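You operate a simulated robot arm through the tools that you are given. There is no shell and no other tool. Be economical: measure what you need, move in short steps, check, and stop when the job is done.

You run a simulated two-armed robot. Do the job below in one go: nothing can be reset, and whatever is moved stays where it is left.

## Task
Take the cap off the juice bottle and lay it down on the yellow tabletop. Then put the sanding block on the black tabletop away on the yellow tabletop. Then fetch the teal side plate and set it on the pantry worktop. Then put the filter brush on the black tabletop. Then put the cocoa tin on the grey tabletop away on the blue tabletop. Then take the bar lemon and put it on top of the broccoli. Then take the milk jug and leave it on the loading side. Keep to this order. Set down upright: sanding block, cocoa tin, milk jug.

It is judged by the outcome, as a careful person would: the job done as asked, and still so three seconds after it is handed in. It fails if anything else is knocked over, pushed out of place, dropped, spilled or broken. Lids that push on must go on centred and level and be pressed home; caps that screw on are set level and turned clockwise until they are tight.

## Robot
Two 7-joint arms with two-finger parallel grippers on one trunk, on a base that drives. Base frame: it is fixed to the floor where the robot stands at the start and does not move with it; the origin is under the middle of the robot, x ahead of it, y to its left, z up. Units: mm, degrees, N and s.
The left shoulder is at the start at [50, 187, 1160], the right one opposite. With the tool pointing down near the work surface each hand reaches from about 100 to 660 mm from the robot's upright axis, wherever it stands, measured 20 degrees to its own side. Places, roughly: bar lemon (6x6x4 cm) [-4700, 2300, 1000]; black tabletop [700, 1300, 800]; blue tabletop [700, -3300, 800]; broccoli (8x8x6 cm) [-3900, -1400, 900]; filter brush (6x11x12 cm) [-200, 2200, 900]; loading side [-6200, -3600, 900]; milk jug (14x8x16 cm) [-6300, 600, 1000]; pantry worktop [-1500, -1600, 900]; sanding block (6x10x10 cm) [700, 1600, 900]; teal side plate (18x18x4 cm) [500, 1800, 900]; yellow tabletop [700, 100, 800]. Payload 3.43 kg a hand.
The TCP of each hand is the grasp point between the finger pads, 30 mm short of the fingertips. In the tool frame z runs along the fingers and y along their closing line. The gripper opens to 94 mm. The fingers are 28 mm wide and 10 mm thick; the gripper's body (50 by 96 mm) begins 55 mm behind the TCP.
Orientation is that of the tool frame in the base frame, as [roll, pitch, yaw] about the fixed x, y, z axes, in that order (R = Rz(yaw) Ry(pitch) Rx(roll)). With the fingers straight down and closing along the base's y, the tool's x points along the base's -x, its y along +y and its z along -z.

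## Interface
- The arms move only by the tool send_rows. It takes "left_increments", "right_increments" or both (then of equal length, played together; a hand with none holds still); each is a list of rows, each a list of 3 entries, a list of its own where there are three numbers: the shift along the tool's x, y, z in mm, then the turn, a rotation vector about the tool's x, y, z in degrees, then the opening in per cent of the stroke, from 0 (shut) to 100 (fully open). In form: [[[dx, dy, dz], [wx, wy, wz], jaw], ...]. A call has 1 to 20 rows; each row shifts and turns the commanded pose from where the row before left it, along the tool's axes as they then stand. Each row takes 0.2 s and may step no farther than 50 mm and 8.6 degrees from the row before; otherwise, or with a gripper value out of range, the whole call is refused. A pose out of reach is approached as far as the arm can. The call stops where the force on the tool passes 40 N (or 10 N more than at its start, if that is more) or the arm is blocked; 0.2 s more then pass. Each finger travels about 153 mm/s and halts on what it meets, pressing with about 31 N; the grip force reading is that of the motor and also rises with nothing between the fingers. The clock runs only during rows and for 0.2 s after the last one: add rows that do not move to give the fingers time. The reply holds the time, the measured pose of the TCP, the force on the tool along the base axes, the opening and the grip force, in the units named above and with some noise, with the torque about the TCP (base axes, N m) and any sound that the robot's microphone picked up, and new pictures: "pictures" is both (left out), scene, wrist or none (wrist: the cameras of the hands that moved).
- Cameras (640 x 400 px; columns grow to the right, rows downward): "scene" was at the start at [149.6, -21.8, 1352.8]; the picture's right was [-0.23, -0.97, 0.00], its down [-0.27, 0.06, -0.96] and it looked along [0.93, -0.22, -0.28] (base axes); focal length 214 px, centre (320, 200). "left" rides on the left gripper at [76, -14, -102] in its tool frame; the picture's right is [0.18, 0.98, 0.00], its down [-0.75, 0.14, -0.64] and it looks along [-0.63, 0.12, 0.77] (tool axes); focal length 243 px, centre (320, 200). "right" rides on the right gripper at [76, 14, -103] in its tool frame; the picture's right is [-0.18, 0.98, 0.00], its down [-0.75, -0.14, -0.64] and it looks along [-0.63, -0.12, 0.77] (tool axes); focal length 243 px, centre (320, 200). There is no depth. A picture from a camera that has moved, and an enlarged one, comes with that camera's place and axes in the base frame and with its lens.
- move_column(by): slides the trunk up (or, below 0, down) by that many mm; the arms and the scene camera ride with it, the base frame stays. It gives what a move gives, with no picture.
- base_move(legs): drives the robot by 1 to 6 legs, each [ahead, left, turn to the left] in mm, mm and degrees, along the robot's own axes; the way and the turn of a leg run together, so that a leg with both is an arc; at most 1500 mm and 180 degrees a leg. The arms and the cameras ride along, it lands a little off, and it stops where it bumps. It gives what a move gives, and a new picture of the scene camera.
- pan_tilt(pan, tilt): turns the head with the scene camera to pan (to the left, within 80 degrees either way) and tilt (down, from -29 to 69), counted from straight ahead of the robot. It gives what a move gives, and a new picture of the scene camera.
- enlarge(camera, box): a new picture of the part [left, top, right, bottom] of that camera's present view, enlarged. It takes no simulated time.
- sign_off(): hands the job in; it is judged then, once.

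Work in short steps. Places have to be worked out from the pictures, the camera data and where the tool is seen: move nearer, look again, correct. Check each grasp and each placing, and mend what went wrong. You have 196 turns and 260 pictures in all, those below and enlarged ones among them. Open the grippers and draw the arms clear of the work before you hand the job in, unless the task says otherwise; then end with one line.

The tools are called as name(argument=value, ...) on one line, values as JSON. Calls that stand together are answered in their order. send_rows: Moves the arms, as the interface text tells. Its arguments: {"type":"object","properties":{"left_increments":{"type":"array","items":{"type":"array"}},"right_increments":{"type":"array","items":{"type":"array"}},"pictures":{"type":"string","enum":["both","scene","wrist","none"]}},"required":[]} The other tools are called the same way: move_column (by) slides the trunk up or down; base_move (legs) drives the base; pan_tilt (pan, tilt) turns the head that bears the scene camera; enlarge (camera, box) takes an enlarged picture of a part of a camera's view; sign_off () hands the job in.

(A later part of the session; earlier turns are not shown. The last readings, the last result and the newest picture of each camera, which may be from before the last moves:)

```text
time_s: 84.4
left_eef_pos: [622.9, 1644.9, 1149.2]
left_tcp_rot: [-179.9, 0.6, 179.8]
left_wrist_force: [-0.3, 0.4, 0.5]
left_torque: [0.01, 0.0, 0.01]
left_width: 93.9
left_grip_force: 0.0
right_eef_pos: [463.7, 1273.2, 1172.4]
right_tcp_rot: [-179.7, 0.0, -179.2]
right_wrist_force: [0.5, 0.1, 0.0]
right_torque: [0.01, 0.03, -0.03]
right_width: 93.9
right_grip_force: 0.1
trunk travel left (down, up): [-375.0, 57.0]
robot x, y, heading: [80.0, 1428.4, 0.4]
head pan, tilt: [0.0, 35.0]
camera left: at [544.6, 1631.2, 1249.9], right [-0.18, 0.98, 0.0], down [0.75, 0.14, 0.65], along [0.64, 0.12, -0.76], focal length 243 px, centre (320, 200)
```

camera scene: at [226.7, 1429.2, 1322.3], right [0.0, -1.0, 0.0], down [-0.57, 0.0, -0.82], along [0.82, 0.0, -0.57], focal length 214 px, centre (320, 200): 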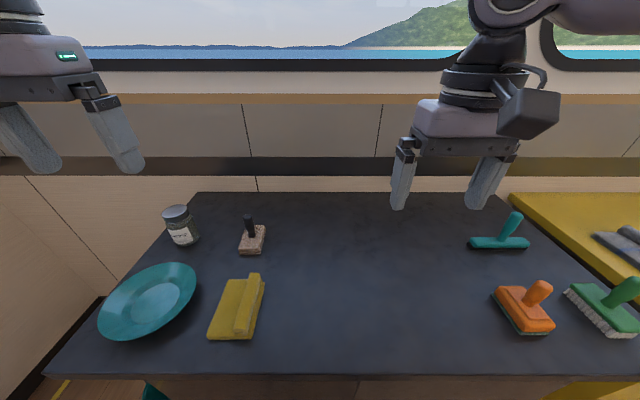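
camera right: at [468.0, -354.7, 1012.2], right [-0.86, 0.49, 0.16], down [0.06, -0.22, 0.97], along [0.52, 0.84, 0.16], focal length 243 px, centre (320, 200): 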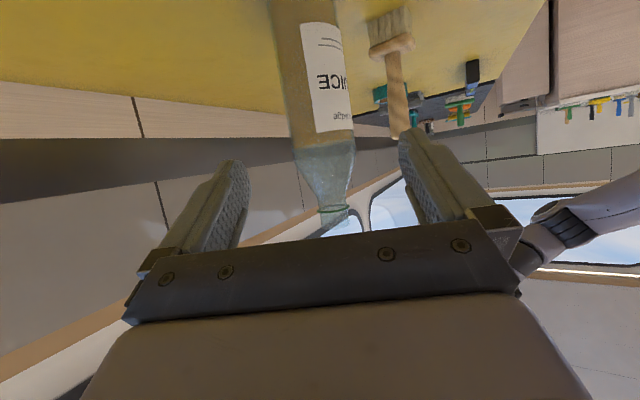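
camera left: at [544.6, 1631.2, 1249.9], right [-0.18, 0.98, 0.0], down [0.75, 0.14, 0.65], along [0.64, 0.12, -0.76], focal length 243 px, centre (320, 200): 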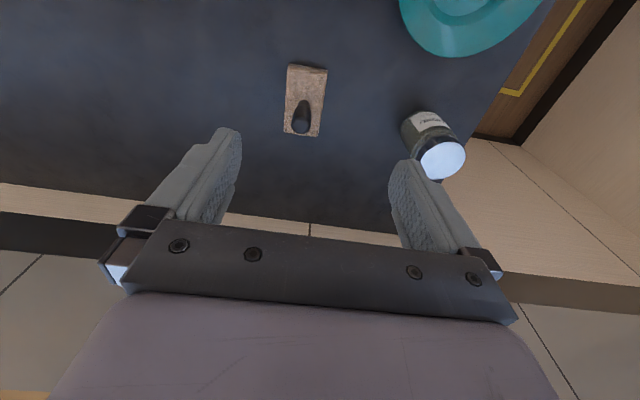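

Handle at about (675, 1631), top ≈950. Move above it and lower to 1005 for a check.

send_rows(left_increments=[[[-26, -7, 10], [0, 0, 0], 70], [[-26, -7, 30], [0, 0, 0], 70], [[0, 0, 40], [0, 0, 0], 70], [[0, 0, 40], [0, 0, 0], 70], [[0, 0, 24], [0, 0, 0], 70], [[0, 0, 0], [0, 0, 0], 70]], pictures="wrist")

```text
time_s: 85.8
left_eef_pos: [677.7, 1626.1, 1003.8]
left_tcp_rot: [-179.8, 0.6, 179.9]
left_wrist_force: [0.3, 0.9, -0.5]
left_torque: [0.0, 0.03, -0.01]
left_width: 65.6
left_grip_force: 0.0
right_eef_pos: [465.5, 1273.2, 1172.3]
right_tcp_rot: [-179.7, 0.0, -179.3]
right_wrist_force: [-0.2, -0.3, 0.8]
right_torque: [0.0, -0.02, 0.0]
right_width: 94.0
right_grip_force: 0.1
trunk travel left (down, up): [-375.0, 57.0]
robot x, y, heading: [80.0, 1424.1, 0.2]
head pan, tilt: [0.0, 35.0]
camera left: at [599.2, 1612.9, 1105.3], right [-0.18, 0.98, 0.0], down [0.75, 0.14, 0.65], along [0.64, 0.12, -0.76], focal length 243 px, centre (320, 200)
```

left: 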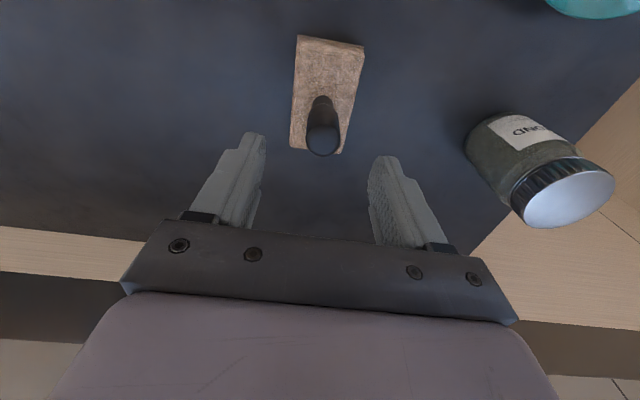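

Centred to ~3 mm. Descend to 925 and grip the handle.

send_rows(left_increments=[[[2, 3, 26], [0, 0, 0], 70], [[0, 0, 26], [0, 0, 0], 70], [[0, 0, 27], [0, 0, 0], 70], [[0, 0, 0], [0, 0, 0], 70], [[0, 0, 0], [0, 0, 0], 5], [[0, 0, 0], [0, 0, 0], 5], [[0, 0, 0], [0, 0, 0], 5]], pictures="wrist")

```text
time_s: 87.4
left_eef_pos: [677.4, 1630.8, 925.8]
left_tcp_rot: [-179.9, 0.5, 179.9]
left_wrist_force: [0.5, -0.3, 0.4]
left_torque: [0.02, -0.02, 0.02]
left_width: 24.7
left_grip_force: 30.9
right_eef_pos: [464.0, 1272.0, 1171.7]
right_tcp_rot: [-179.7, 0.1, -179.3]
right_wrist_force: [0.0, 0.1, -0.1]
right_torque: [-0.04, 0.0, 0.0]
right_width: 93.9
right_grip_force: 0.1
trunk travel left (down, up): [-375.0, 57.0]
robot x, y, heading: [76.8, 1429.6, 0.2]
head pan, tilt: [0.0, 35.0]
camera left: at [598.7, 1617.1, 1027.4], right [-0.18, 0.98, 0.0], down [0.75, 0.14, 0.65], along [0.64, 0.12, -0.76], focal length 243 px, centre (320, 200)
```

left: 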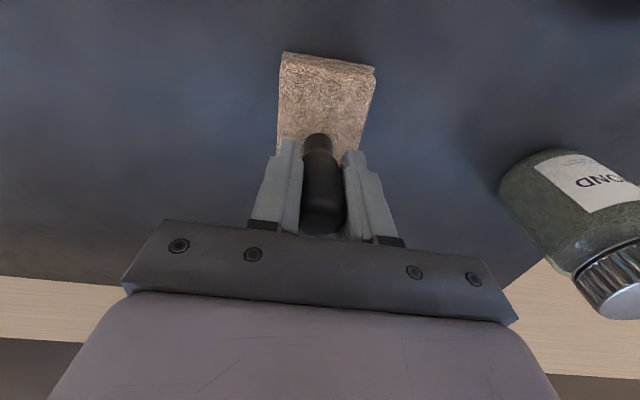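

Handle gripped. Lift straight up, draw in a bit, and drive back to the yellow tabletop.

send_rows(left_increments=[[[0, 0, -15], [0, 0, 0], 5], [[0, 0, -35], [0, 0, 0], 5], [[0, 0, -40], [0, 0, 0], 5], [[0, 0, -40], [0, 0, 0], 5], [[0, 0, -40], [0, 0, 0], 5], [[0, 0, -30], [0, 0, 0], 5], [[40, 0, 0], [0, 0, 0], 5], [[40, 0, 0], [0, 0, 0], 5], [[0, 0, 0], [0, 0, 0], 5]], pictures="wrist")

base_move(legs=[[-20, -700, 0], [0, -700, 0]])

```text
time_s: 89.4
left_eef_pos: [596.7, 1630.9, 1127.2]
left_tcp_rot: [-179.9, 0.5, 179.9]
left_wrist_force: [0.5, -0.3, -0.7]
left_torque: [0.03, 0.04, 0.03]
left_width: 25.1
left_grip_force: 31.0
right_eef_pos: [464.6, 1272.1, 1172.5]
right_tcp_rot: [-179.7, -0.1, -179.3]
right_wrist_force: [1.2, 0.8, -0.4]
right_torque: [-0.01, 0.0, -0.01]
right_width: 94.1
right_grip_force: 0.0
trunk travel left (down, up): [-375.0, 57.0]
robot x, y, heading: [80.2, 1426.4, 0.2]
head pan, tilt: [0.0, 35.0]
camera left: at [518.0, 1618.0, 1228.5], right [-0.18, 0.98, 0.0], down [0.75, 0.14, 0.65], along [0.64, 0.12, -0.76], focal length 243 px, centre (320, 200)
```

left: 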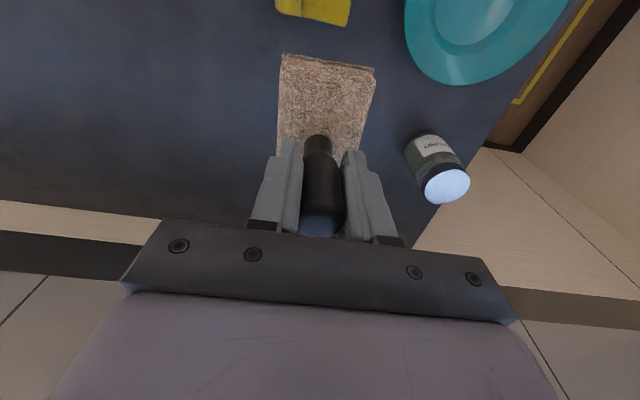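

```text
time_s: 96.8
left_eef_pos: [578.7, 210.1, 1126.9]
left_tcp_rot: [-179.9, 0.5, -179.9]
left_wrist_force: [0.6, 1.0, -1.6]
left_torque: [0.01, 0.01, -0.01]
left_width: 24.8
left_grip_force: 31.3
right_eef_pos: [449.4, -149.1, 1172.2]
right_tcp_rot: [-179.6, -0.1, -179.0]
right_wrist_force: [0.2, -0.1, -1.7]
right_torque: [0.0, 0.0, -0.01]
right_width: 93.9
right_grip_force: 0.1
trunk travel left (down, up): [-375.0, 57.0]
robot x, y, heading: [63.2, 7.0, 0.4]
head pan, tilt: [0.0, 35.0]
camera scene: at [210.6, 6.2, 1322.4], right [0.01, -1.0, 0.0], down [-0.57, 0.0, -0.82], along [0.82, 0.01, -0.57], focal length 214 px, centre (320, 200)
```

scene: 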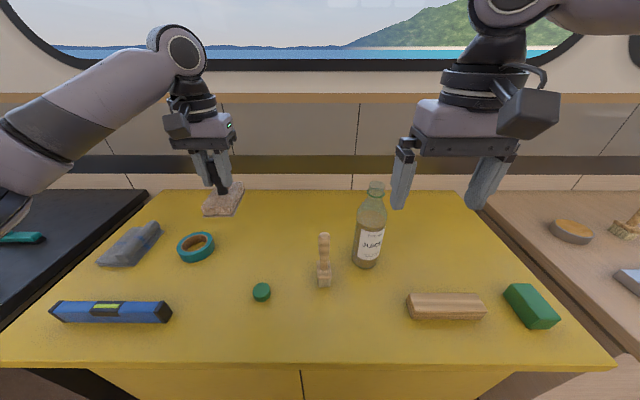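

Block held level. Spot (640, 180) on the yellow is clear; move there and lower.

send_rows(left_increments=[[[-30, -15, 20], [0, 0, 0], 5], [[-31, -15, 30], [0, 0, 0], 5], [[0, 0, 40], [0, 0, 0], 5], [[0, 0, 40], [0, 0, 0], 5], [[0, 0, 40], [0, 0, 0], 5], [[0, 0, 20], [0, 0, 0], 5], [[0, 0, 6], [0, 0, 0], 5], [[0, 0, 0], [0, 0, 0], 5]], pictures="wrist")

```text
time_s: 98.6
left_eef_pos: [642.6, 179.8, 931.6]
left_tcp_rot: [180.0, 0.5, -179.8]
left_wrist_force: [-0.2, 0.0, -1.2]
left_torque: [0.02, -0.01, 0.02]
left_width: 25.0
left_grip_force: 30.9
right_eef_pos: [449.7, -147.8, 1173.3]
right_tcp_rot: [-179.8, 0.1, -179.1]
right_wrist_force: [-0.5, 0.2, -1.0]
right_torque: [0.01, -0.01, 0.02]
right_width: 94.1
right_grip_force: 0.0
trunk travel left (down, up): [-375.0, 57.0]
robot x, y, heading: [66.0, 2.3, 0.4]
head pan, tilt: [0.0, 35.0]
camera left: at [565.0, 165.8, 1032.3], right [-0.19, 0.98, 0.0], down [0.75, 0.14, 0.65], along [0.64, 0.12, -0.76], focal length 243 px, centre (320, 200)
```

left: 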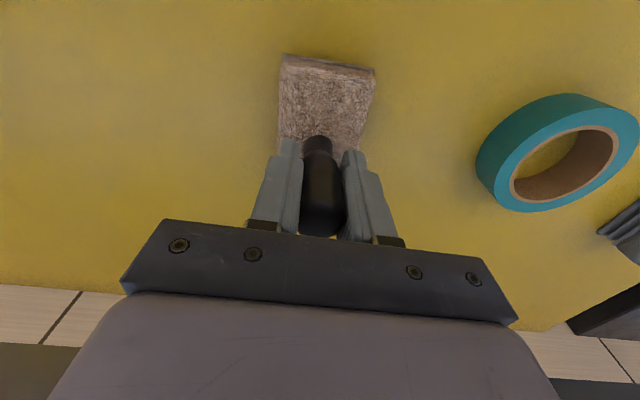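

Lower the last few mm to contact.

send_rows(left_increments=[[[0, 0, 2], [0, 0, 0], 5], [[0, 0, 2], [0, 0, 0], 5], [[0, 0, 1.5], [0, 0, 0], 5], [[0, 0, 1], [0, 0, 0], 5], [[0, 0, 0], [0, 0, 0], 5]], pictures="none")

```text
time_s: 99.8
left_eef_pos: [643.2, 180.7, 925.2]
left_tcp_rot: [-180.0, 0.7, -179.8]
left_wrist_force: [1.2, -0.4, 3.6]
left_torque: [0.07, 0.15, 0.03]
left_width: 25.0
left_grip_force: 31.2
right_eef_pos: [449.7, -148.9, 1171.8]
right_tcp_rot: [-179.7, -0.1, -179.1]
right_wrist_force: [-1.6, 0.0, 0.5]
right_torque: [0.01, 0.01, 0.01]
right_width: 94.2
right_grip_force: 0.0
trunk travel left (down, up): [-375.0, 57.0]
robot x, y, heading: [64.9, 1.6, 0.3]
head pan, tilt: [0.0, 35.0]
```

Contact felt (3.6 N). Release and rise.

send_rows(left_increments=[[[0, 0, 0], [0, 0, 0], 40], [[0, 0, 0], [0, 0, 0], 60], [[0, 0, -30], [0, 0, 0], 60], [[0, 0, -45], [0, 0, 0], 60], [[0, 0, -45], [0, 0, 0], 60], [[0, 0, -45], [0, 0, 0], 60], [[40, 0, -45], [0, 0, 0], 60], [[40, 0, -40], [0, 0, 0], 100], [[40, 0, 0], [0, 0, 0], 100]], pictures="both")

```text
refused: row 7 steps farther than a row can; nothing moved
```

send_rows(left_increments=[[[0, 0, 0], [0, 0, 0], 40], [[0, 0, 0], [0, 0, 0], 60], [[0, 0, -30], [0, 0, 0], 60], [[0, 0, -45], [0, 0, 0], 60], [[0, 0, -45], [0, 0, 0], 60], [[0, 0, -45], [0, 0, 0], 60], [[20, 0, -40], [0, 0, 0], 60], [[20, 0, -40], [0, 0, 0], 100], [[40, 0, 0], [0, 0, 0], 100]], pictures="both")

```text
time_s: 101.8
left_eef_pos: [558.3, 182.2, 1169.3]
left_tcp_rot: [-180.0, 0.5, -179.9]
left_wrist_force: [0.0, 0.1, 0.4]
left_torque: [0.0, 0.0, -0.01]
left_width: 94.0
left_grip_force: 0.1
right_eef_pos: [449.0, -148.7, 1172.7]
right_tcp_rot: [-179.8, -0.1, -179.0]
right_wrist_force: [-0.4, 0.4, 0.5]
right_torque: [-0.01, 0.03, -0.01]
right_width: 94.0
right_grip_force: 0.0
trunk travel left (down, up): [-375.0, 57.0]
robot x, y, heading: [64.7, 6.5, 0.4]
head pan, tilt: [0.0, 35.0]
camera scene: at [210.2, 7.0, 1322.5], right [0.01, -1.0, 0.0], down [-0.57, 0.0, -0.82], along [0.82, 0.01, -0.57], focal length 214 px, centre (320, 200)
camera left: at [480.2, 168.4, 1269.9], right [-0.19, 0.98, 0.0], down [0.75, 0.14, 0.65], along [0.64, 0.12, -0.76], focal length 243 px, centre (320, 200)
```

scene: 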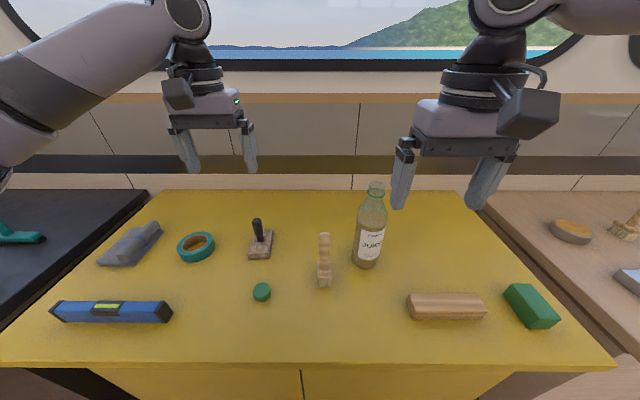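
left: 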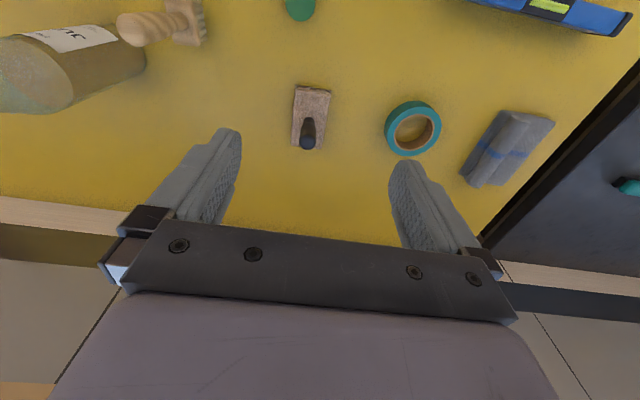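

Sanding block is upright on yellow. Now drive to the plate (~(490, 1811)).

base_move(legs=[[-55, 0, 0], [0, 1000, 0], [0, 640, 0]])

pan_tilt(pan=20, tilt=50)

```text
time_s: 110.7
left_eef_pos: [529.4, 1817.4, 1168.7]
left_tcp_rot: [-179.8, 0.4, 178.9]
left_wrist_force: [0.4, 0.6, -0.3]
left_torque: [-0.02, -0.01, -0.04]
left_width: 93.8
left_grip_force: 0.0
right_eef_pos: [414.9, 1489.3, 1173.5]
right_tcp_rot: [-179.7, 0.1, 179.8]
right_wrist_force: [-0.7, 1.3, -0.5]
right_torque: [-0.01, 0.01, -0.01]
right_width: 94.1
right_grip_force: 0.1
trunk travel left (down, up): [-375.0, 57.0]
robot x, y, heading: [29.5, 1650.2, -0.7]
head pan, tilt: [0.0, 35.0]
camera scene: at [178.1, 1649.5, 1322.4], right [-0.01, -1.0, 0.0], down [-0.57, 0.01, -0.82], along [0.82, -0.01, -0.57], focal length 214 px, centre (320, 200)
```

scene: 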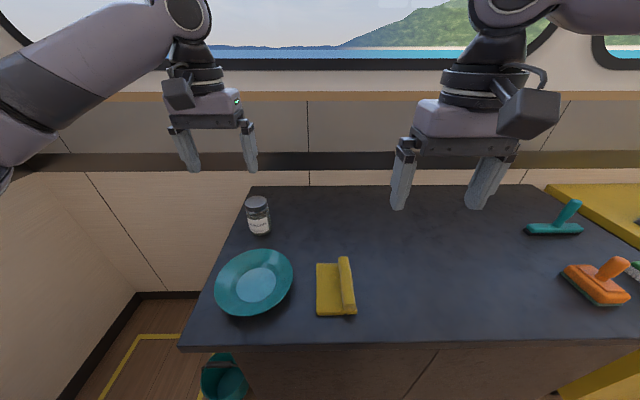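

```text
time_s: 111.6
left_eef_pos: [529.6, 1816.4, 1168.8]
left_tcp_rot: [-179.8, 0.6, 178.9]
left_wrist_force: [0.6, 0.3, 0.0]
left_torque: [-0.01, 0.0, -0.01]
left_width: 94.0
left_grip_force: 0.0
right_eef_pos: [413.7, 1488.7, 1172.4]
right_tcp_rot: [-179.7, 0.0, 179.7]
right_wrist_force: [0.1, -0.8, 0.4]
right_torque: [-0.03, 0.01, -0.01]
right_width: 93.9
right_grip_force: 0.0
trunk travel left (down, up): [-375.0, 57.0]
robot x, y, heading: [32.0, 1649.1, -0.6]
head pan, tilt: [20.0, 50.0]
camera scene: at [162.8, 1675.7, 1300.7], right [0.33, -0.94, 0.0], down [-0.72, -0.25, -0.64], along [0.61, 0.21, -0.77], focal length 214 px, centre (320, 200)
```

scene: 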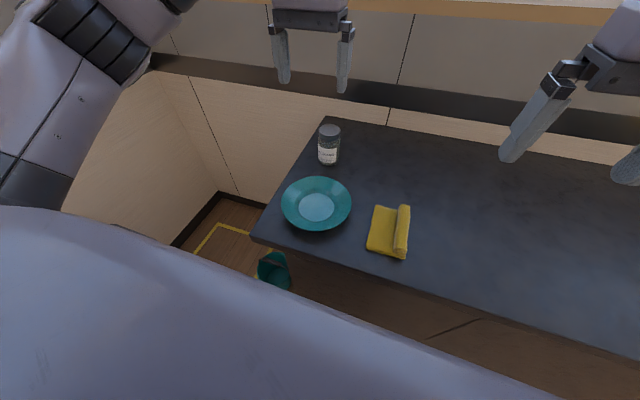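

Plate centre ≈ (488, 1798). Zoom in to judge its profile for a rim grasp.

enlarge(camera="scene", box=[256, 150, 416, 270])

enlarge(camera="left", box=[160, 0, 480, 200])

```text
3.33 times, centred on (336, 210) of scene
camera zoom: at [162.8, 1675.7, 1300.7], right [0.33, -0.94, 0.0], down [-0.72, -0.25, -0.64], along [0.61, 0.21, -0.77], focal length 715 px, centre (267, 167)
```

zoom: 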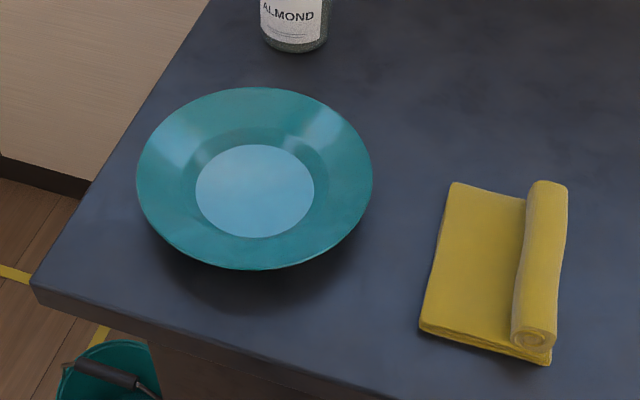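

```text
2.00 times, centred on (320, 100) of left
camera zoom: at [451.8, 1804.8, 1269.8], right [-0.17, 0.99, 0.0], down [0.75, 0.13, 0.65], along [0.64, 0.1, -0.76], focal length 485 px, centre (320, 400)
```

zoom: 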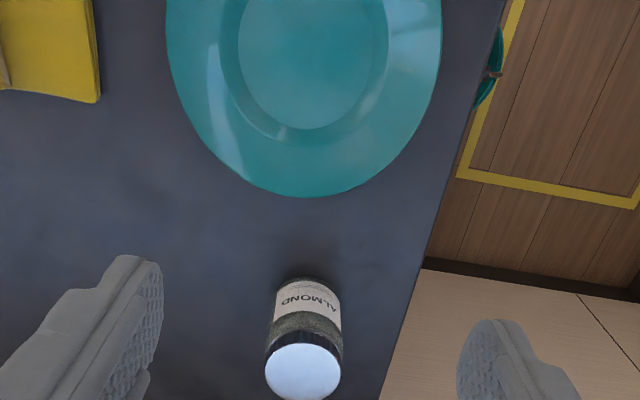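

The plate has a broad, gently rising flange; I'll pinch it from the near side with the hand tilted ~60° forward, one finger under the flange. Back up and orient the left hand.

base_move(legs=[[-165, 0, 0.6]])

send_rows(left_increments=[[[0, 0, 0], [0, 0, -8.2], 40], [[0, 0, 0], [0, 0, -8.2], 40], [[0, 0, 0], [0, 0, -8.2], 40], [[0, 0, 0], [0, 0, -8.2], 40], [[0, 0, 0], [0, 0, -8.2], 40], [[0, 0, 0], [0, 0, -8.2], 40], [[0, 0, 0], [0, 0, -8.2], 40], [[0, 0, 0], [0, 0, -8.2], 40], [[0, 0, 0], [0, 0, -8.2], 40], [[0, 0, 0], [0, 0, -8.2], 40], [[0, 0, 0], [0, 0, -8.2], 40], [[0, 0, 0], [7.5, 0, 0], 40], [[0, 0, 0], [7.5, 0, 0], 40], [[0, 0, 0], [7.5, 0, 0], 40], [[0, 0, 0], [7.5, 0, 0], 40], [[0, 0, 0], [7.5, 0, 0], 40], [[0, 0, 0], [7.5, 0, 0], 40], [[0, 0, 0], [7.5, 0, 0], 40], [[0, 0, 0], [7.5, 0, 0], 40]], pictures="both")

```text
time_s: 113.0
left_eef_pos: [359.1, 1823.9, 1169.8]
left_tcp_rot: [-179.8, 0.5, 179.4]
left_wrist_force: [0.3, -0.1, 1.0]
left_torque: [0.01, -0.04, 0.02]
left_width: 93.9
left_grip_force: 0.1
right_eef_pos: [245.5, 1493.4, 1173.0]
right_tcp_rot: [-179.7, 0.0, -179.9]
right_wrist_force: [-0.2, -0.1, 0.2]
right_torque: [-0.03, -0.04, 0.01]
right_width: 93.9
right_grip_force: 0.1
trunk travel left (down, up): [-375.0, 57.0]
robot x, y, heading: [-134.3, 1652.8, -0.3]
head pan, tilt: [20.0, 50.0]
camera scene: at [-6.2, 1678.7, 1300.8], right [0.34, -0.94, 0.0], down [-0.72, -0.26, -0.64], along [0.61, 0.22, -0.77], focal length 214 px, centre (320, 200)
```

scene: 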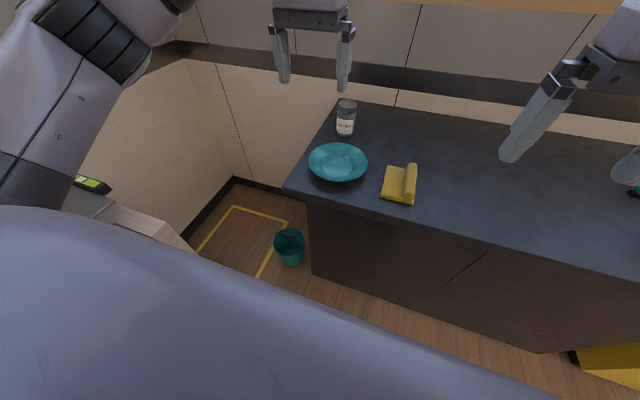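

```text
time_s: 117.0
left_eef_pos: [360.4, 1824.2, 1167.6]
left_tcp_rot: [-119.3, 0.0, -90.3]
left_wrist_force: [0.1, -0.1, 0.6]
left_torque: [0.01, 0.04, 0.0]
left_width: 37.8
left_grip_force: 0.0
right_eef_pos: [248.1, 1492.4, 1171.7]
right_tcp_rot: [-179.7, 0.0, -179.6]
right_wrist_force: [-0.1, -0.7, -0.2]
right_torque: [-0.01, -0.02, 0.01]
right_width: 94.1
right_grip_force: 0.1
trunk travel left (down, up): [-375.0, 57.0]
robot x, y, heading: [-139.1, 1652.1, -0.3]
head pan, tilt: [20.0, 50.0]
camera scene: at [-5.4, 1678.8, 1300.7], right [0.34, -0.94, 0.0], down [-0.72, -0.26, -0.64], along [0.61, 0.22, -0.77], focal length 214 px, centre (320, 200)
camera left: at [277.3, 1748.3, 1230.7], right [-0.48, -0.18, -0.86], down [-0.62, 0.76, 0.19], along [0.61, 0.63, -0.48], focal length 243 px, centre (320, 200)
```

scene: 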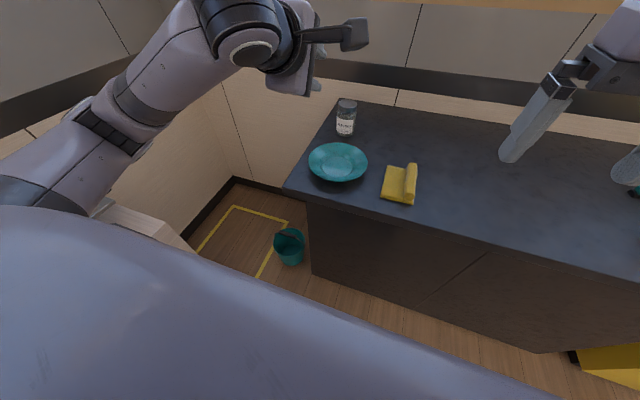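
left: 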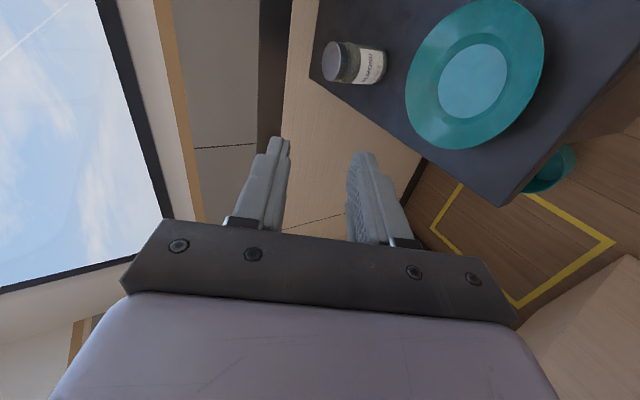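

Orientation achieved. The near rim point should be ≈(396, 1797, 890). Move to a pre-grasp 70 mm behind it.

send_rows(left_increments=[[[4.5, 0, -40], [0, 0, 0], 40], [[4.5, 43, 30], [0, 0, 0], 40], [[4.5, 43, 25], [0, 0, 0], 40], [[4.5, 43, 25], [0, 0, 0], 40], [[4.5, 43, 25], [0, 0, 0], 40], [[4.5, 43, 25], [0, 0, 0], 40], [[0, 0, 0], [0, 0, 0], 33]], pictures="both")

```text
refused: row 2 steps farther than a row can; nothing moved
```

send_rows(left_increments=[[[4.5, 0, -40], [0, 0, 0], 40], [[4.5, 37, 22.5], [0, 0, 0], 40], [[4.5, 37, 22.5], [0, 0, 0], 40], [[4.5, 37, 22.5], [0, 0, 0], 40], [[4.5, 37, 22.5], [0, 0, 0], 40], [[4.5, 37, 22.5], [0, 0, 0], 40], [[0, 37, 22.5], [0, 0, 0], 40], [[0, 0, 0], [0, 0, 0], 33]], pictures="both")

```text
time_s: 118.8
left_eef_pos: [337.3, 1794.3, 927.7]
left_tcp_rot: [-119.6, 0.1, -90.3]
left_wrist_force: [0.0, -0.2, 0.4]
left_torque: [0.02, 0.01, 0.02]
left_width: 30.8
left_grip_force: 0.0
right_eef_pos: [247.4, 1493.6, 1171.9]
right_tcp_rot: [-179.8, 0.0, -179.7]
right_wrist_force: [-0.3, 0.2, 0.1]
right_torque: [0.04, 0.0, 0.01]
right_width: 94.1
right_grip_force: 0.0
trunk travel left (down, up): [-375.0, 57.0]
robot x, y, heading: [-134.9, 1656.7, -0.3]
head pan, tilt: [20.0, 50.0]
camera scene: at [-5.4, 1678.7, 1300.7], right [0.34, -0.94, 0.0], down [-0.72, -0.26, -0.64], along [0.61, 0.22, -0.77], focal length 214 px, centre (320, 200)
camera left: at [254.6, 1719.4, 990.6], right [-0.48, -0.18, -0.86], down [-0.62, 0.76, 0.19], along [0.61, 0.63, -0.48], focal length 243 px, centre (320, 200)
```

scene: 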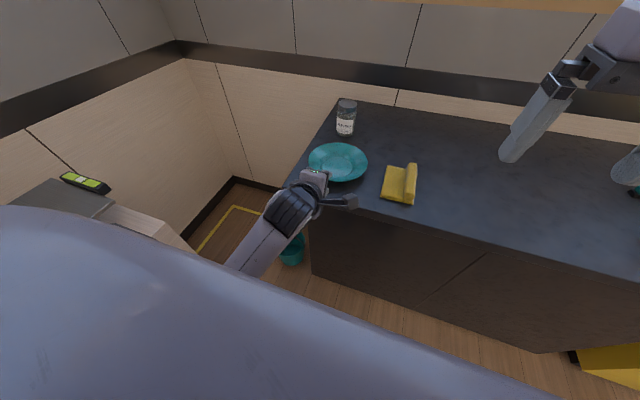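
left: 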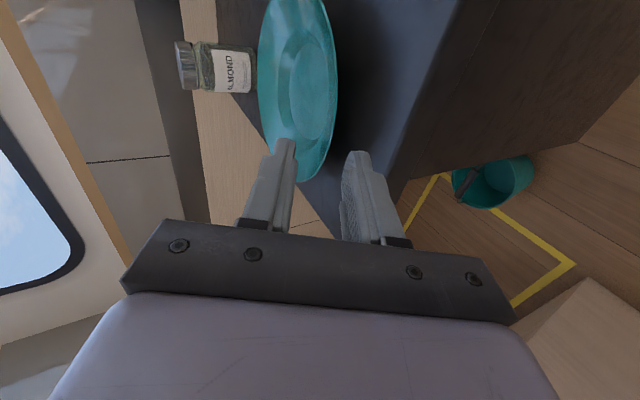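

The rim lies between the fingers. Shift 3 mm down and advance 58 mm under/over the flange.

send_rows(left_increments=[[[-2, 3, 15], [0, 0, 0], 33], [[0, 0, 15], [0, 0, 0], 33], [[0, 0, 14], [0, 0, 0], 33], [[0, 0, 0], [0, 0, 0], 33]], pictures="wrist")

```text
time_s: 119.8
left_eef_pos: [374.4, 1809.2, 900.4]
left_tcp_rot: [-119.7, 1.9, -90.2]
left_wrist_force: [0.3, -1.0, -0.2]
left_torque: [-0.04, 0.02, -0.01]
left_width: 30.8
left_grip_force: 0.1
right_eef_pos: [246.8, 1493.3, 1171.8]
right_tcp_rot: [-179.8, 0.0, -179.9]
right_wrist_force: [-0.5, -0.3, 0.6]
right_torque: [0.02, 0.0, -0.04]
right_width: 93.9
right_grip_force: 0.1
trunk travel left (down, up): [-375.0, 57.0]
robot x, y, heading: [-132.1, 1651.0, -0.2]
head pan, tilt: [20.0, 50.0]
camera left: at [290.9, 1731.4, 960.1], right [-0.49, -0.15, -0.86], down [-0.63, 0.75, 0.22], along [0.61, 0.64, -0.46], focal length 243 px, centre (320, 200)
```

left: 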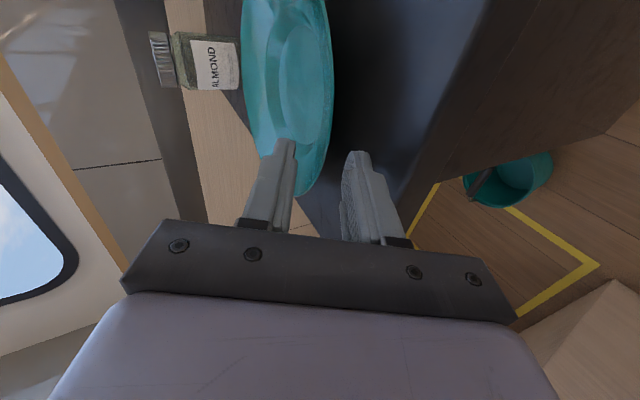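

The arm slid sideways 14 mm (joint limit), still fine on the rim. I'll finish the approach with trunk (-7) and base (+20) so the arm posture doesn't change.

move_column(by=-7)

base_move(legs=[[20, 0, 0]])

enlarge(camera="left", box=[200, 60, 440, 260])

```text
time_s: 120.4
left_eef_pos: [373.0, 1809.0, 894.6]
left_tcp_rot: [-119.5, 1.8, -90.1]
left_wrist_force: [-0.3, 0.6, 0.4]
left_torque: [0.01, 0.01, 0.0]
left_width: 31.1
left_grip_force: 0.0
right_eef_pos: [246.4, 1494.3, 1165.3]
right_tcp_rot: [-179.7, 0.0, -179.8]
right_wrist_force: [-0.5, 0.0, 0.4]
right_torque: [-0.01, 0.0, 0.01]
right_width: 93.9
right_grip_force: 0.1
trunk travel left (down, up): [-368.0, 64.0]
robot x, y, heading: [-132.0, 1655.6, -0.3]
head pan, tilt: [20.0, 50.0]
```

```text
time_s: 121.2
left_eef_pos: [394.4, 1807.9, 895.2]
left_tcp_rot: [-119.5, 1.9, -90.1]
left_wrist_force: [0.7, -0.2, -0.3]
left_torque: [0.02, 0.02, 0.0]
left_width: 30.9
left_grip_force: 0.1
right_eef_pos: [268.0, 1494.2, 1164.9]
right_tcp_rot: [-179.8, -0.1, -179.7]
right_wrist_force: [0.2, 0.2, -0.4]
right_torque: [-0.01, 0.05, 0.0]
right_width: 94.0
right_grip_force: 0.2
trunk travel left (down, up): [-368.0, 64.0]
robot x, y, heading: [-117.7, 1650.1, 0.0]
head pan, tilt: [20.0, 50.0]
camera scene: at [15.5, 1678.6, 1293.6], right [0.34, -0.94, 0.0], down [-0.72, -0.26, -0.64], along [0.6, 0.22, -0.77], focal length 214 px, centre (320, 200)
```

scene: 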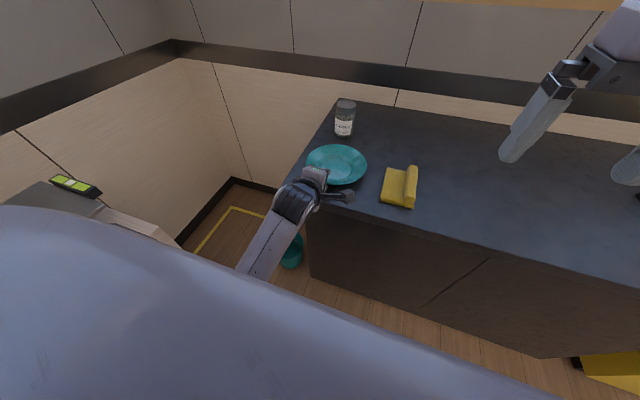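

```text
2.00 times, centred on (320, 160) of left
camera zoom: at [311.8, 1731.3, 954.4], right [-0.48, -0.16, -0.86], down [-0.63, 0.75, 0.22], along [0.61, 0.64, -0.46], focal length 485 px, centre (320, 280)
```

zoom: 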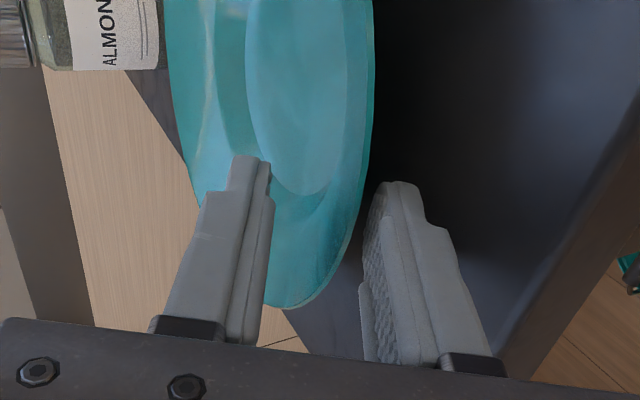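

The flange is between the fingers with ~25 mm depth. Close.

send_rows(left_increments=[[[0, 0, 0], [0, 0, 0], 20], [[0, 0, 0], [0, 0, 0], 10], [[0, 0, 0], [0, 0, 0], 0], [[0, 0, 0], [0, 0, 0], 0]], pictures="wrist")

```text
time_s: 122.2
left_eef_pos: [395.8, 1808.7, 894.8]
left_tcp_rot: [-119.5, 2.0, -90.1]
left_wrist_force: [-0.7, 0.6, -2.2]
left_torque: [0.04, 0.23, 0.02]
left_width: 4.4
left_grip_force: 31.0
right_eef_pos: [267.2, 1493.6, 1165.1]
right_tcp_rot: [-179.7, -0.1, -179.8]
right_wrist_force: [0.1, 0.9, -0.3]
right_torque: [-0.03, -0.02, 0.02]
right_width: 94.2
right_grip_force: 0.1
trunk travel left (down, up): [-368.0, 64.0]
robot x, y, heading: [-119.6, 1653.4, -0.2]
head pan, tilt: [20.0, 50.0]
camera left: at [311.6, 1731.7, 954.4], right [-0.48, -0.15, -0.86], down [-0.63, 0.75, 0.22], along [0.61, 0.64, -0.46], focal length 243 px, centre (320, 200)
```

left: 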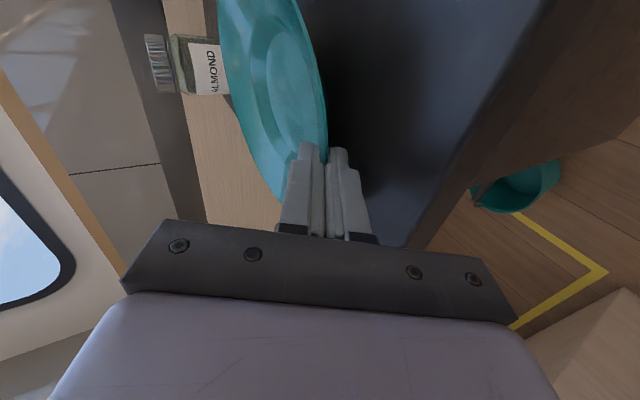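

Gripped (4.4 mm wall). Lift by the trunk 60 mm and check it stays put.

move_column(by=60)

pan_tilt(pan=20, tilt=40)

enlarge(camera="left", box=[160, 0, 480, 260])

```text
time_s: 123.2
left_eef_pos: [395.0, 1808.7, 953.6]
left_tcp_rot: [-119.5, 2.0, -90.1]
left_wrist_force: [0.0, -1.2, -2.9]
left_torque: [-0.03, 0.21, 0.01]
left_width: 4.4
left_grip_force: 31.1
right_eef_pos: [268.7, 1493.5, 1225.8]
right_tcp_rot: [-179.8, -0.1, -179.6]
right_wrist_force: [-0.4, 0.0, -1.3]
right_torque: [-0.02, 0.02, 0.01]
right_width: 94.0
right_grip_force: 0.1
trunk travel left (down, up): [-428.0, 4.0]
robot x, y, heading: [-116.2, 1654.0, -0.2]
head pan, tilt: [20.0, 50.0]
```

```text
time_s: 123.9
left_eef_pos: [393.4, 1808.2, 953.9]
left_tcp_rot: [-119.5, 1.9, -90.2]
left_wrist_force: [-0.2, 0.5, -3.4]
left_torque: [0.04, 0.23, 0.03]
left_width: 4.5
left_grip_force: 31.1
right_eef_pos: [268.6, 1495.1, 1225.3]
right_tcp_rot: [-179.7, -0.1, -179.7]
right_wrist_force: [0.1, 0.5, -0.1]
right_torque: [0.02, -0.02, -0.03]
right_width: 94.0
right_grip_force: 0.0
trunk travel left (down, up): [-428.0, 4.0]
robot x, y, heading: [-114.3, 1654.0, -0.4]
head pan, tilt: [20.0, 40.0]
camera scene: at [22.5, 1681.4, 1367.8], right [0.34, -0.94, 0.0], down [-0.61, -0.22, -0.77], along [0.72, 0.26, -0.64], focal length 214 px, centre (320, 200)
```

scene: 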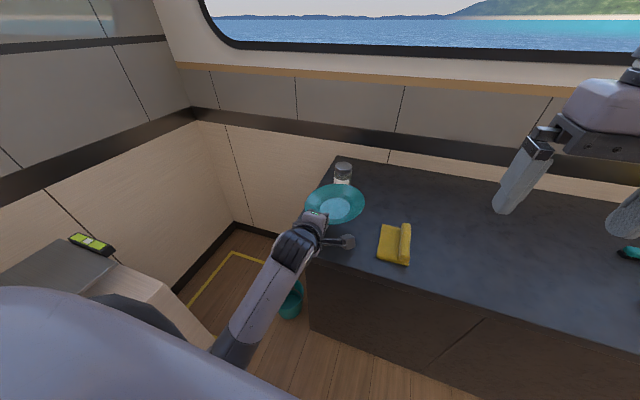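

```text
1.54 times, centred on (320, 130) of left
camera zoom: at [311.5, 1731.6, 1014.4], right [-0.48, -0.16, -0.86], down [-0.63, 0.75, 0.22], along [0.61, 0.64, -0.46], focal length 373 px, centre (320, 308)
```

zoom: 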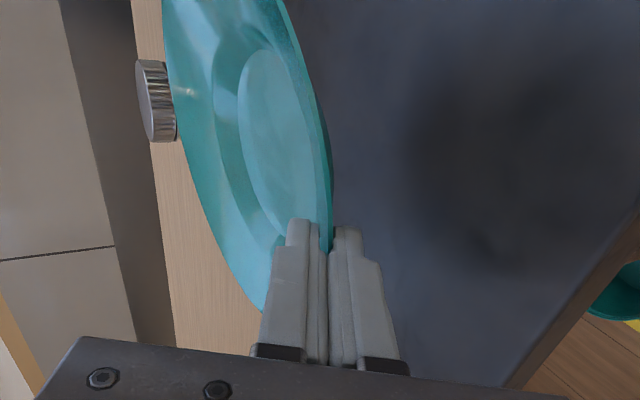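

Lifted and stable (far rim tilted up a bit). Back away from the counter and look around for the route.

base_move(legs=[[-350, 0, 0]])

pan_tilt(pan=-75, tilt=15)

```text
time_s: 126.2
left_eef_pos: [45.0, 1810.1, 954.7]
left_tcp_rot: [-119.5, 1.8, -90.0]
left_wrist_force: [-0.8, 0.2, -2.5]
left_torque: [0.01, 0.26, 0.02]
left_width: 4.6
left_grip_force: 31.1
right_eef_pos: [-80.9, 1496.5, 1226.1]
right_tcp_rot: [-179.7, 0.0, -179.8]
right_wrist_force: [0.4, 0.8, -0.6]
right_torque: [0.01, 0.02, -0.02]
right_width: 94.1
right_grip_force: 0.1
trunk travel left (down, up): [-428.0, 4.0]
robot x, y, heading: [-466.2, 1654.7, -0.3]
head pan, tilt: [20.0, 40.0]
camera scene: at [-327.0, 1683.1, 1367.9], right [0.34, -0.94, 0.0], down [-0.6, -0.22, -0.77], along [0.72, 0.26, -0.64], focal length 214 px, centre (320, 200)
```

scene: 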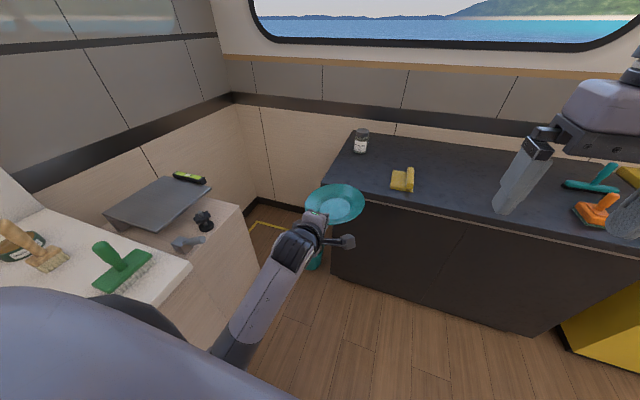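

```text
time_s: 127.9
left_eef_pos: [46.3, 1810.9, 953.9]
left_tcp_rot: [-119.5, 2.0, -90.2]
left_wrist_force: [0.4, 0.2, -1.8]
left_torque: [-0.01, 0.22, -0.02]
left_width: 4.1
left_grip_force: 31.0
right_eef_pos: [-80.9, 1495.8, 1225.2]
right_tcp_rot: [-179.7, -0.1, -179.7]
right_wrist_force: [-0.4, 0.1, -0.3]
right_torque: [0.01, -0.02, 0.04]
right_width: 93.8
right_grip_force: 0.1
trunk travel left (down, up): [-428.0, 4.0]
robot x, y, heading: [-467.2, 1655.5, -0.3]
head pan, tilt: [-75.0, 15.0]
camera scene: at [-382.7, 1564.1, 1407.4], right [-0.97, -0.26, 0.0], down [-0.07, 0.25, -0.97], along [0.25, -0.93, -0.26], focal length 214 px, centre (320, 200)
```

scene: 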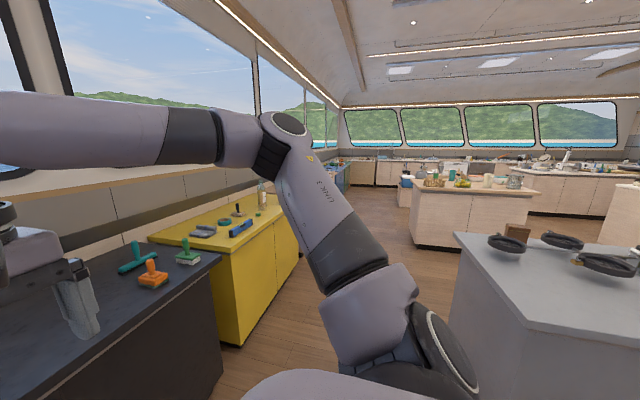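

The light-wood island (east edge x≈-850, north edge y≈-1530) is the pantry worktop; grey island's east edge is x≈-870. Turn right and drive down the corridor.

base_move(legs=[[0, 0, -90], [500, 120, 0], [1000, 0, 0]])

pan_tilt(pan=-30, tilt=18)

```text
time_s: 139.3
left_eef_pos: [-185.9, -325.5, 954.2]
left_tcp_rot: [-119.5, 1.9, 179.9]
left_wrist_force: [-0.5, -0.3, -2.4]
left_torque: [0.26, -0.01, 0.01]
left_width: 4.4
left_grip_force: 30.5
right_eef_pos: [-502.1, -199.8, 1225.3]
right_tcp_rot: [-179.7, -0.1, 90.4]
right_wrist_force: [0.1, 0.3, -0.3]
right_torque: [0.02, -0.03, 0.01]
right_width: 93.9
right_grip_force: 0.0
trunk travel left (down, up): [-428.0, 4.0]
robot x, y, heading: [-341.5, 184.1, -90.2]
head pan, tilt: [-75.0, 15.0]
camera scene: at [-433.2, 102.4, 1407.4], right [-0.26, 0.97, 0.0], down [0.25, 0.07, -0.97], along [-0.93, -0.25, -0.26], focal length 214 px, centre (320, 200)
```

scene: 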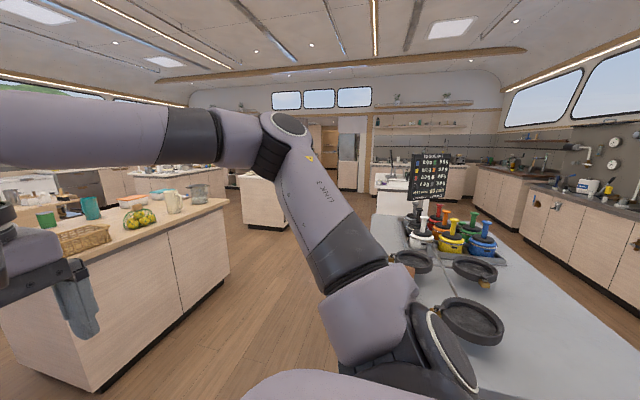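

```text
time_s: 140.4
left_eef_pos: [-185.5, -324.8, 954.8]
left_tcp_rot: [-119.6, 1.8, 179.9]
left_wrist_force: [-0.1, 0.2, -3.2]
left_torque: [0.24, -0.02, 0.01]
left_width: 4.0
left_grip_force: 30.9
right_eef_pos: [-501.2, -200.3, 1224.8]
right_tcp_rot: [-179.8, -0.1, 90.3]
right_wrist_force: [0.8, 0.7, -0.1]
right_torque: [-0.01, 0.04, -0.03]
right_width: 94.0
right_grip_force: 0.0
trunk travel left (down, up): [-428.0, 4.0]
robot x, y, heading: [-339.7, 182.6, -89.8]
head pan, tilt: [-30.0, 18.0]
camera scene: at [-389.9, 45.9, 1402.5], right [-0.86, 0.5, 0.0], down [0.16, 0.27, -0.95], along [-0.48, -0.82, -0.31], focal length 214 px, centre (320, 200)
```

scene: 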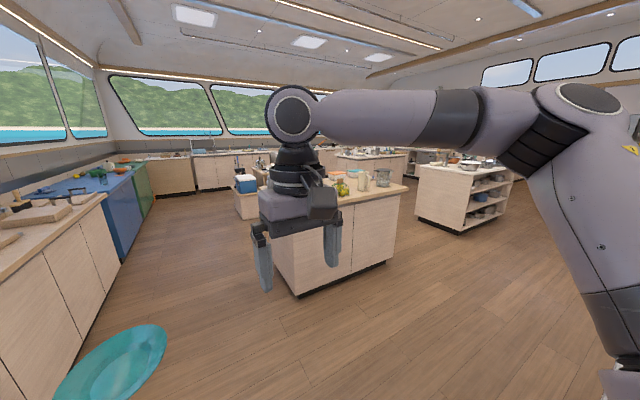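

Drive ahead past the grey island, then across to in front of the pantry island's north side.

base_move(legs=[[500, 0, 0], [150, -900, 0]])

pan_tilt(pan=0, tilt=25)

```text
time_s: 147.7
left_eef_pos: [-1078.0, -962.3, 953.6]
left_tcp_rot: [-119.5, 1.9, 178.7]
left_wrist_force: [0.0, 0.7, -2.5]
left_torque: [0.24, -0.02, -0.02]
left_width: 3.9
left_grip_force: 31.5
right_eef_pos: [-1390.5, -830.4, 1224.7]
right_tcp_rot: [-179.8, -0.2, 89.1]
right_wrist_force: [-0.5, -0.1, 0.0]
right_torque: [-0.03, -0.02, 0.02]
right_width: 94.1
right_grip_force: 0.0
trunk travel left (down, up): [-428.0, 4.0]
robot x, y, heading: [-1223.7, -447.8, -91.5]
head pan, tilt: [-30.0, 18.0]
camera scene: at [-1274.3, -586.7, 1402.5], right [-0.85, 0.52, 0.0], down [0.16, 0.26, -0.95], along [-0.5, -0.81, -0.31], focal length 214 px, centre (320, 200)
```

scene: 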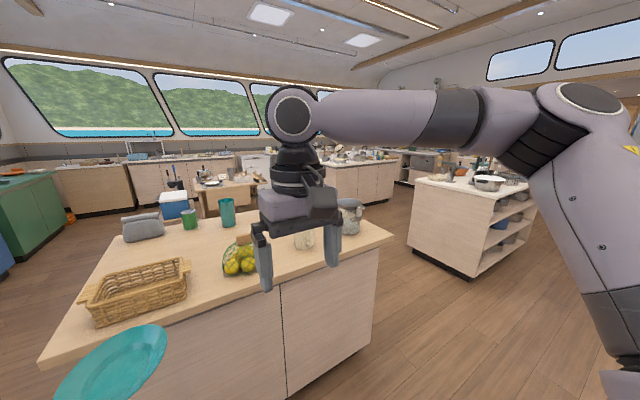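

```text
time_s: 148.6
left_eef_pos: [-1078.2, -961.4, 954.2]
left_tcp_rot: [-119.5, 1.8, 178.7]
left_wrist_force: [0.3, -0.6, -2.3]
left_torque: [0.24, 0.0, 0.01]
left_width: 4.1
left_grip_force: 30.6
right_eef_pos: [-1391.3, -830.1, 1225.3]
right_tcp_rot: [-179.8, -0.1, 89.1]
right_wrist_force: [0.2, -0.2, 0.4]
right_torque: [0.02, -0.02, -0.01]
right_width: 94.0
right_grip_force: 0.1
trunk travel left (down, up): [-428.0, 4.0]
robot x, y, heading: [-1222.3, -447.6, -91.3]
head pan, tilt: [0.0, 25.0]
camera scene: at [-1227.7, -599.1, 1391.2], right [-1.0, 0.03, 0.0], down [0.01, 0.42, -0.91], along [-0.02, -0.91, -0.42], focal length 214 px, centre (320, 200)
```

scene: 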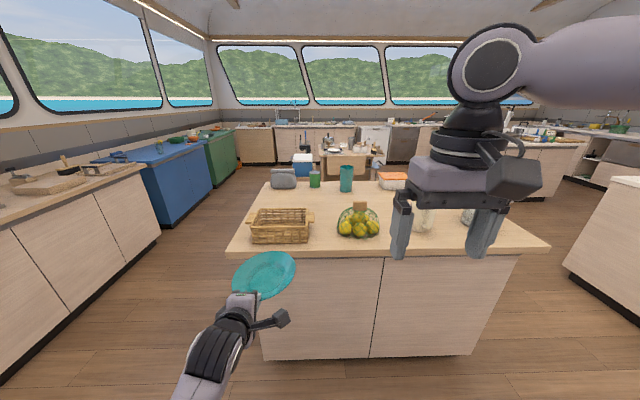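

Look at the worktop's right end, hidden behind the right hand, by panning.

pan_tilt(pan=-25, tilt=30)

enlarge(camera="right", box=[0, 0, 640, 400])

```text
time_s: 149.5
left_eef_pos: [-1078.2, -962.3, 954.6]
left_tcp_rot: [-119.5, 1.9, 178.7]
left_wrist_force: [-0.2, 0.3, -2.1]
left_torque: [0.24, -0.02, -0.01]
left_width: 3.9
left_grip_force: 31.0
right_eef_pos: [-1389.9, -829.9, 1225.3]
right_tcp_rot: [-179.6, -0.1, 89.1]
right_wrist_force: [-0.1, 0.4, -0.1]
right_torque: [0.01, 0.06, -0.02]
right_width: 94.1
right_grip_force: 0.0
trunk travel left (down, up): [-428.0, 4.0]
robot x, y, heading: [-1222.9, -448.2, -91.4]
head pan, tilt: [-25.0, 30.0]
camera scene: at [-1265.5, -588.0, 1383.2], right [-0.9, 0.44, 0.0], down [0.22, 0.45, -0.87], along [-0.38, -0.78, -0.5], focal length 214 px, centre (320, 200)
```

scene: 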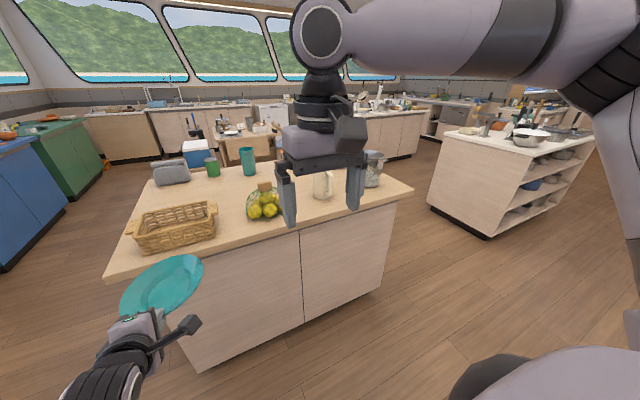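

```text
1.00 times, centred on (320, 200) of right
camera zoom: at [-1375.5, -753.7, 1329.7], right [0.98, -0.2, 0.0], down [-0.15, -0.75, 0.64], along [-0.13, -0.63, -0.77], focal length 243 px, centre (320, 200)
```

zoom: 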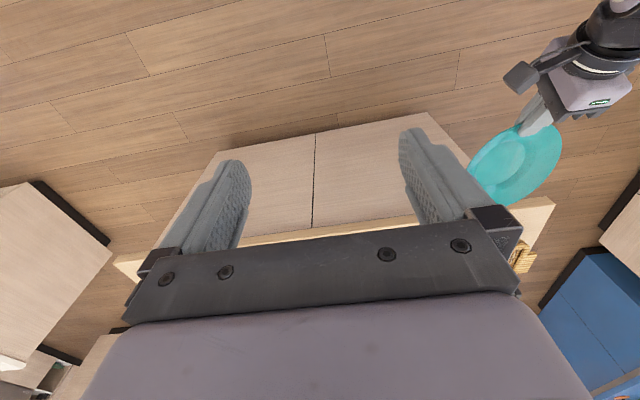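

Best clear spot is the east end between basket and toaster, around (-1050, -1670), approached from the corridor. First raise the plate a bit, then turn to face -x and drive round.

send_rows(left_increments=[[[0, -23, -13], [0, 0, 0], 0], [[0, -23, -13], [0, 0, 0], 0], [[0, -23, -13], [0, 0, 0], 0], [[0, 0, 0], [0, 0, 0], 0]], pictures="none")

base_move(legs=[[0, 0, -88.5], [-1070, 0, 0]])

```text
time_s: 150.2
left_eef_pos: [-1027.9, -965.5, 992.3]
left_tcp_rot: [-120.1, 12.5, -179.7]
left_wrist_force: [-0.2, -0.2, -2.2]
left_torque: [0.24, -0.02, -0.01]
left_width: 3.9
left_grip_force: 31.1
right_eef_pos: [-1391.0, -828.9, 1226.4]
right_tcp_rot: [-179.8, -0.1, 89.1]
right_wrist_force: [0.8, 0.6, 0.8]
right_torque: [0.01, 0.01, -0.03]
right_width: 94.0
right_grip_force: 0.1
trunk travel left (down, up): [-428.0, 4.0]
robot x, y, heading: [-1223.8, -446.0, -91.4]
head pan, tilt: [-25.0, 30.0]
stopped in row 3 (left hand): the arm was blocked; the commanded pose is now the measured one
```

```text
time_s: 159.5
left_eef_pos: [-658.4, -663.8, 993.5]
left_tcp_rot: [-120.0, 12.5, 91.1]
left_wrist_force: [0.8, -0.2, -2.3]
left_torque: [0.01, -0.24, 0.01]
left_width: 3.8
left_grip_force: 30.9
right_eef_pos: [-528.2, -297.4, 1224.8]
right_tcp_rot: [-179.8, -0.2, 0.0]
right_wrist_force: [0.6, 0.0, -0.2]
right_torque: [0.0, 0.02, 0.02]
right_width: 93.8
right_grip_force: 0.0
trunk travel left (down, up): [-428.0, 4.0]
robot x, y, heading: [-144.4, -455.3, 179.4]
head pan, tilt: [-25.0, 30.0]
camera scene: at [-284.6, -419.1, 1383.2], right [0.43, 0.9, 0.0], down [0.45, -0.22, -0.87], along [-0.78, 0.37, -0.5], focal length 214 px, centre (320, 200)
```

scene: 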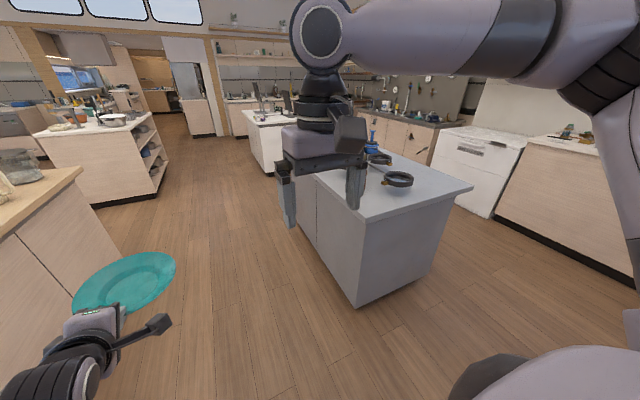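

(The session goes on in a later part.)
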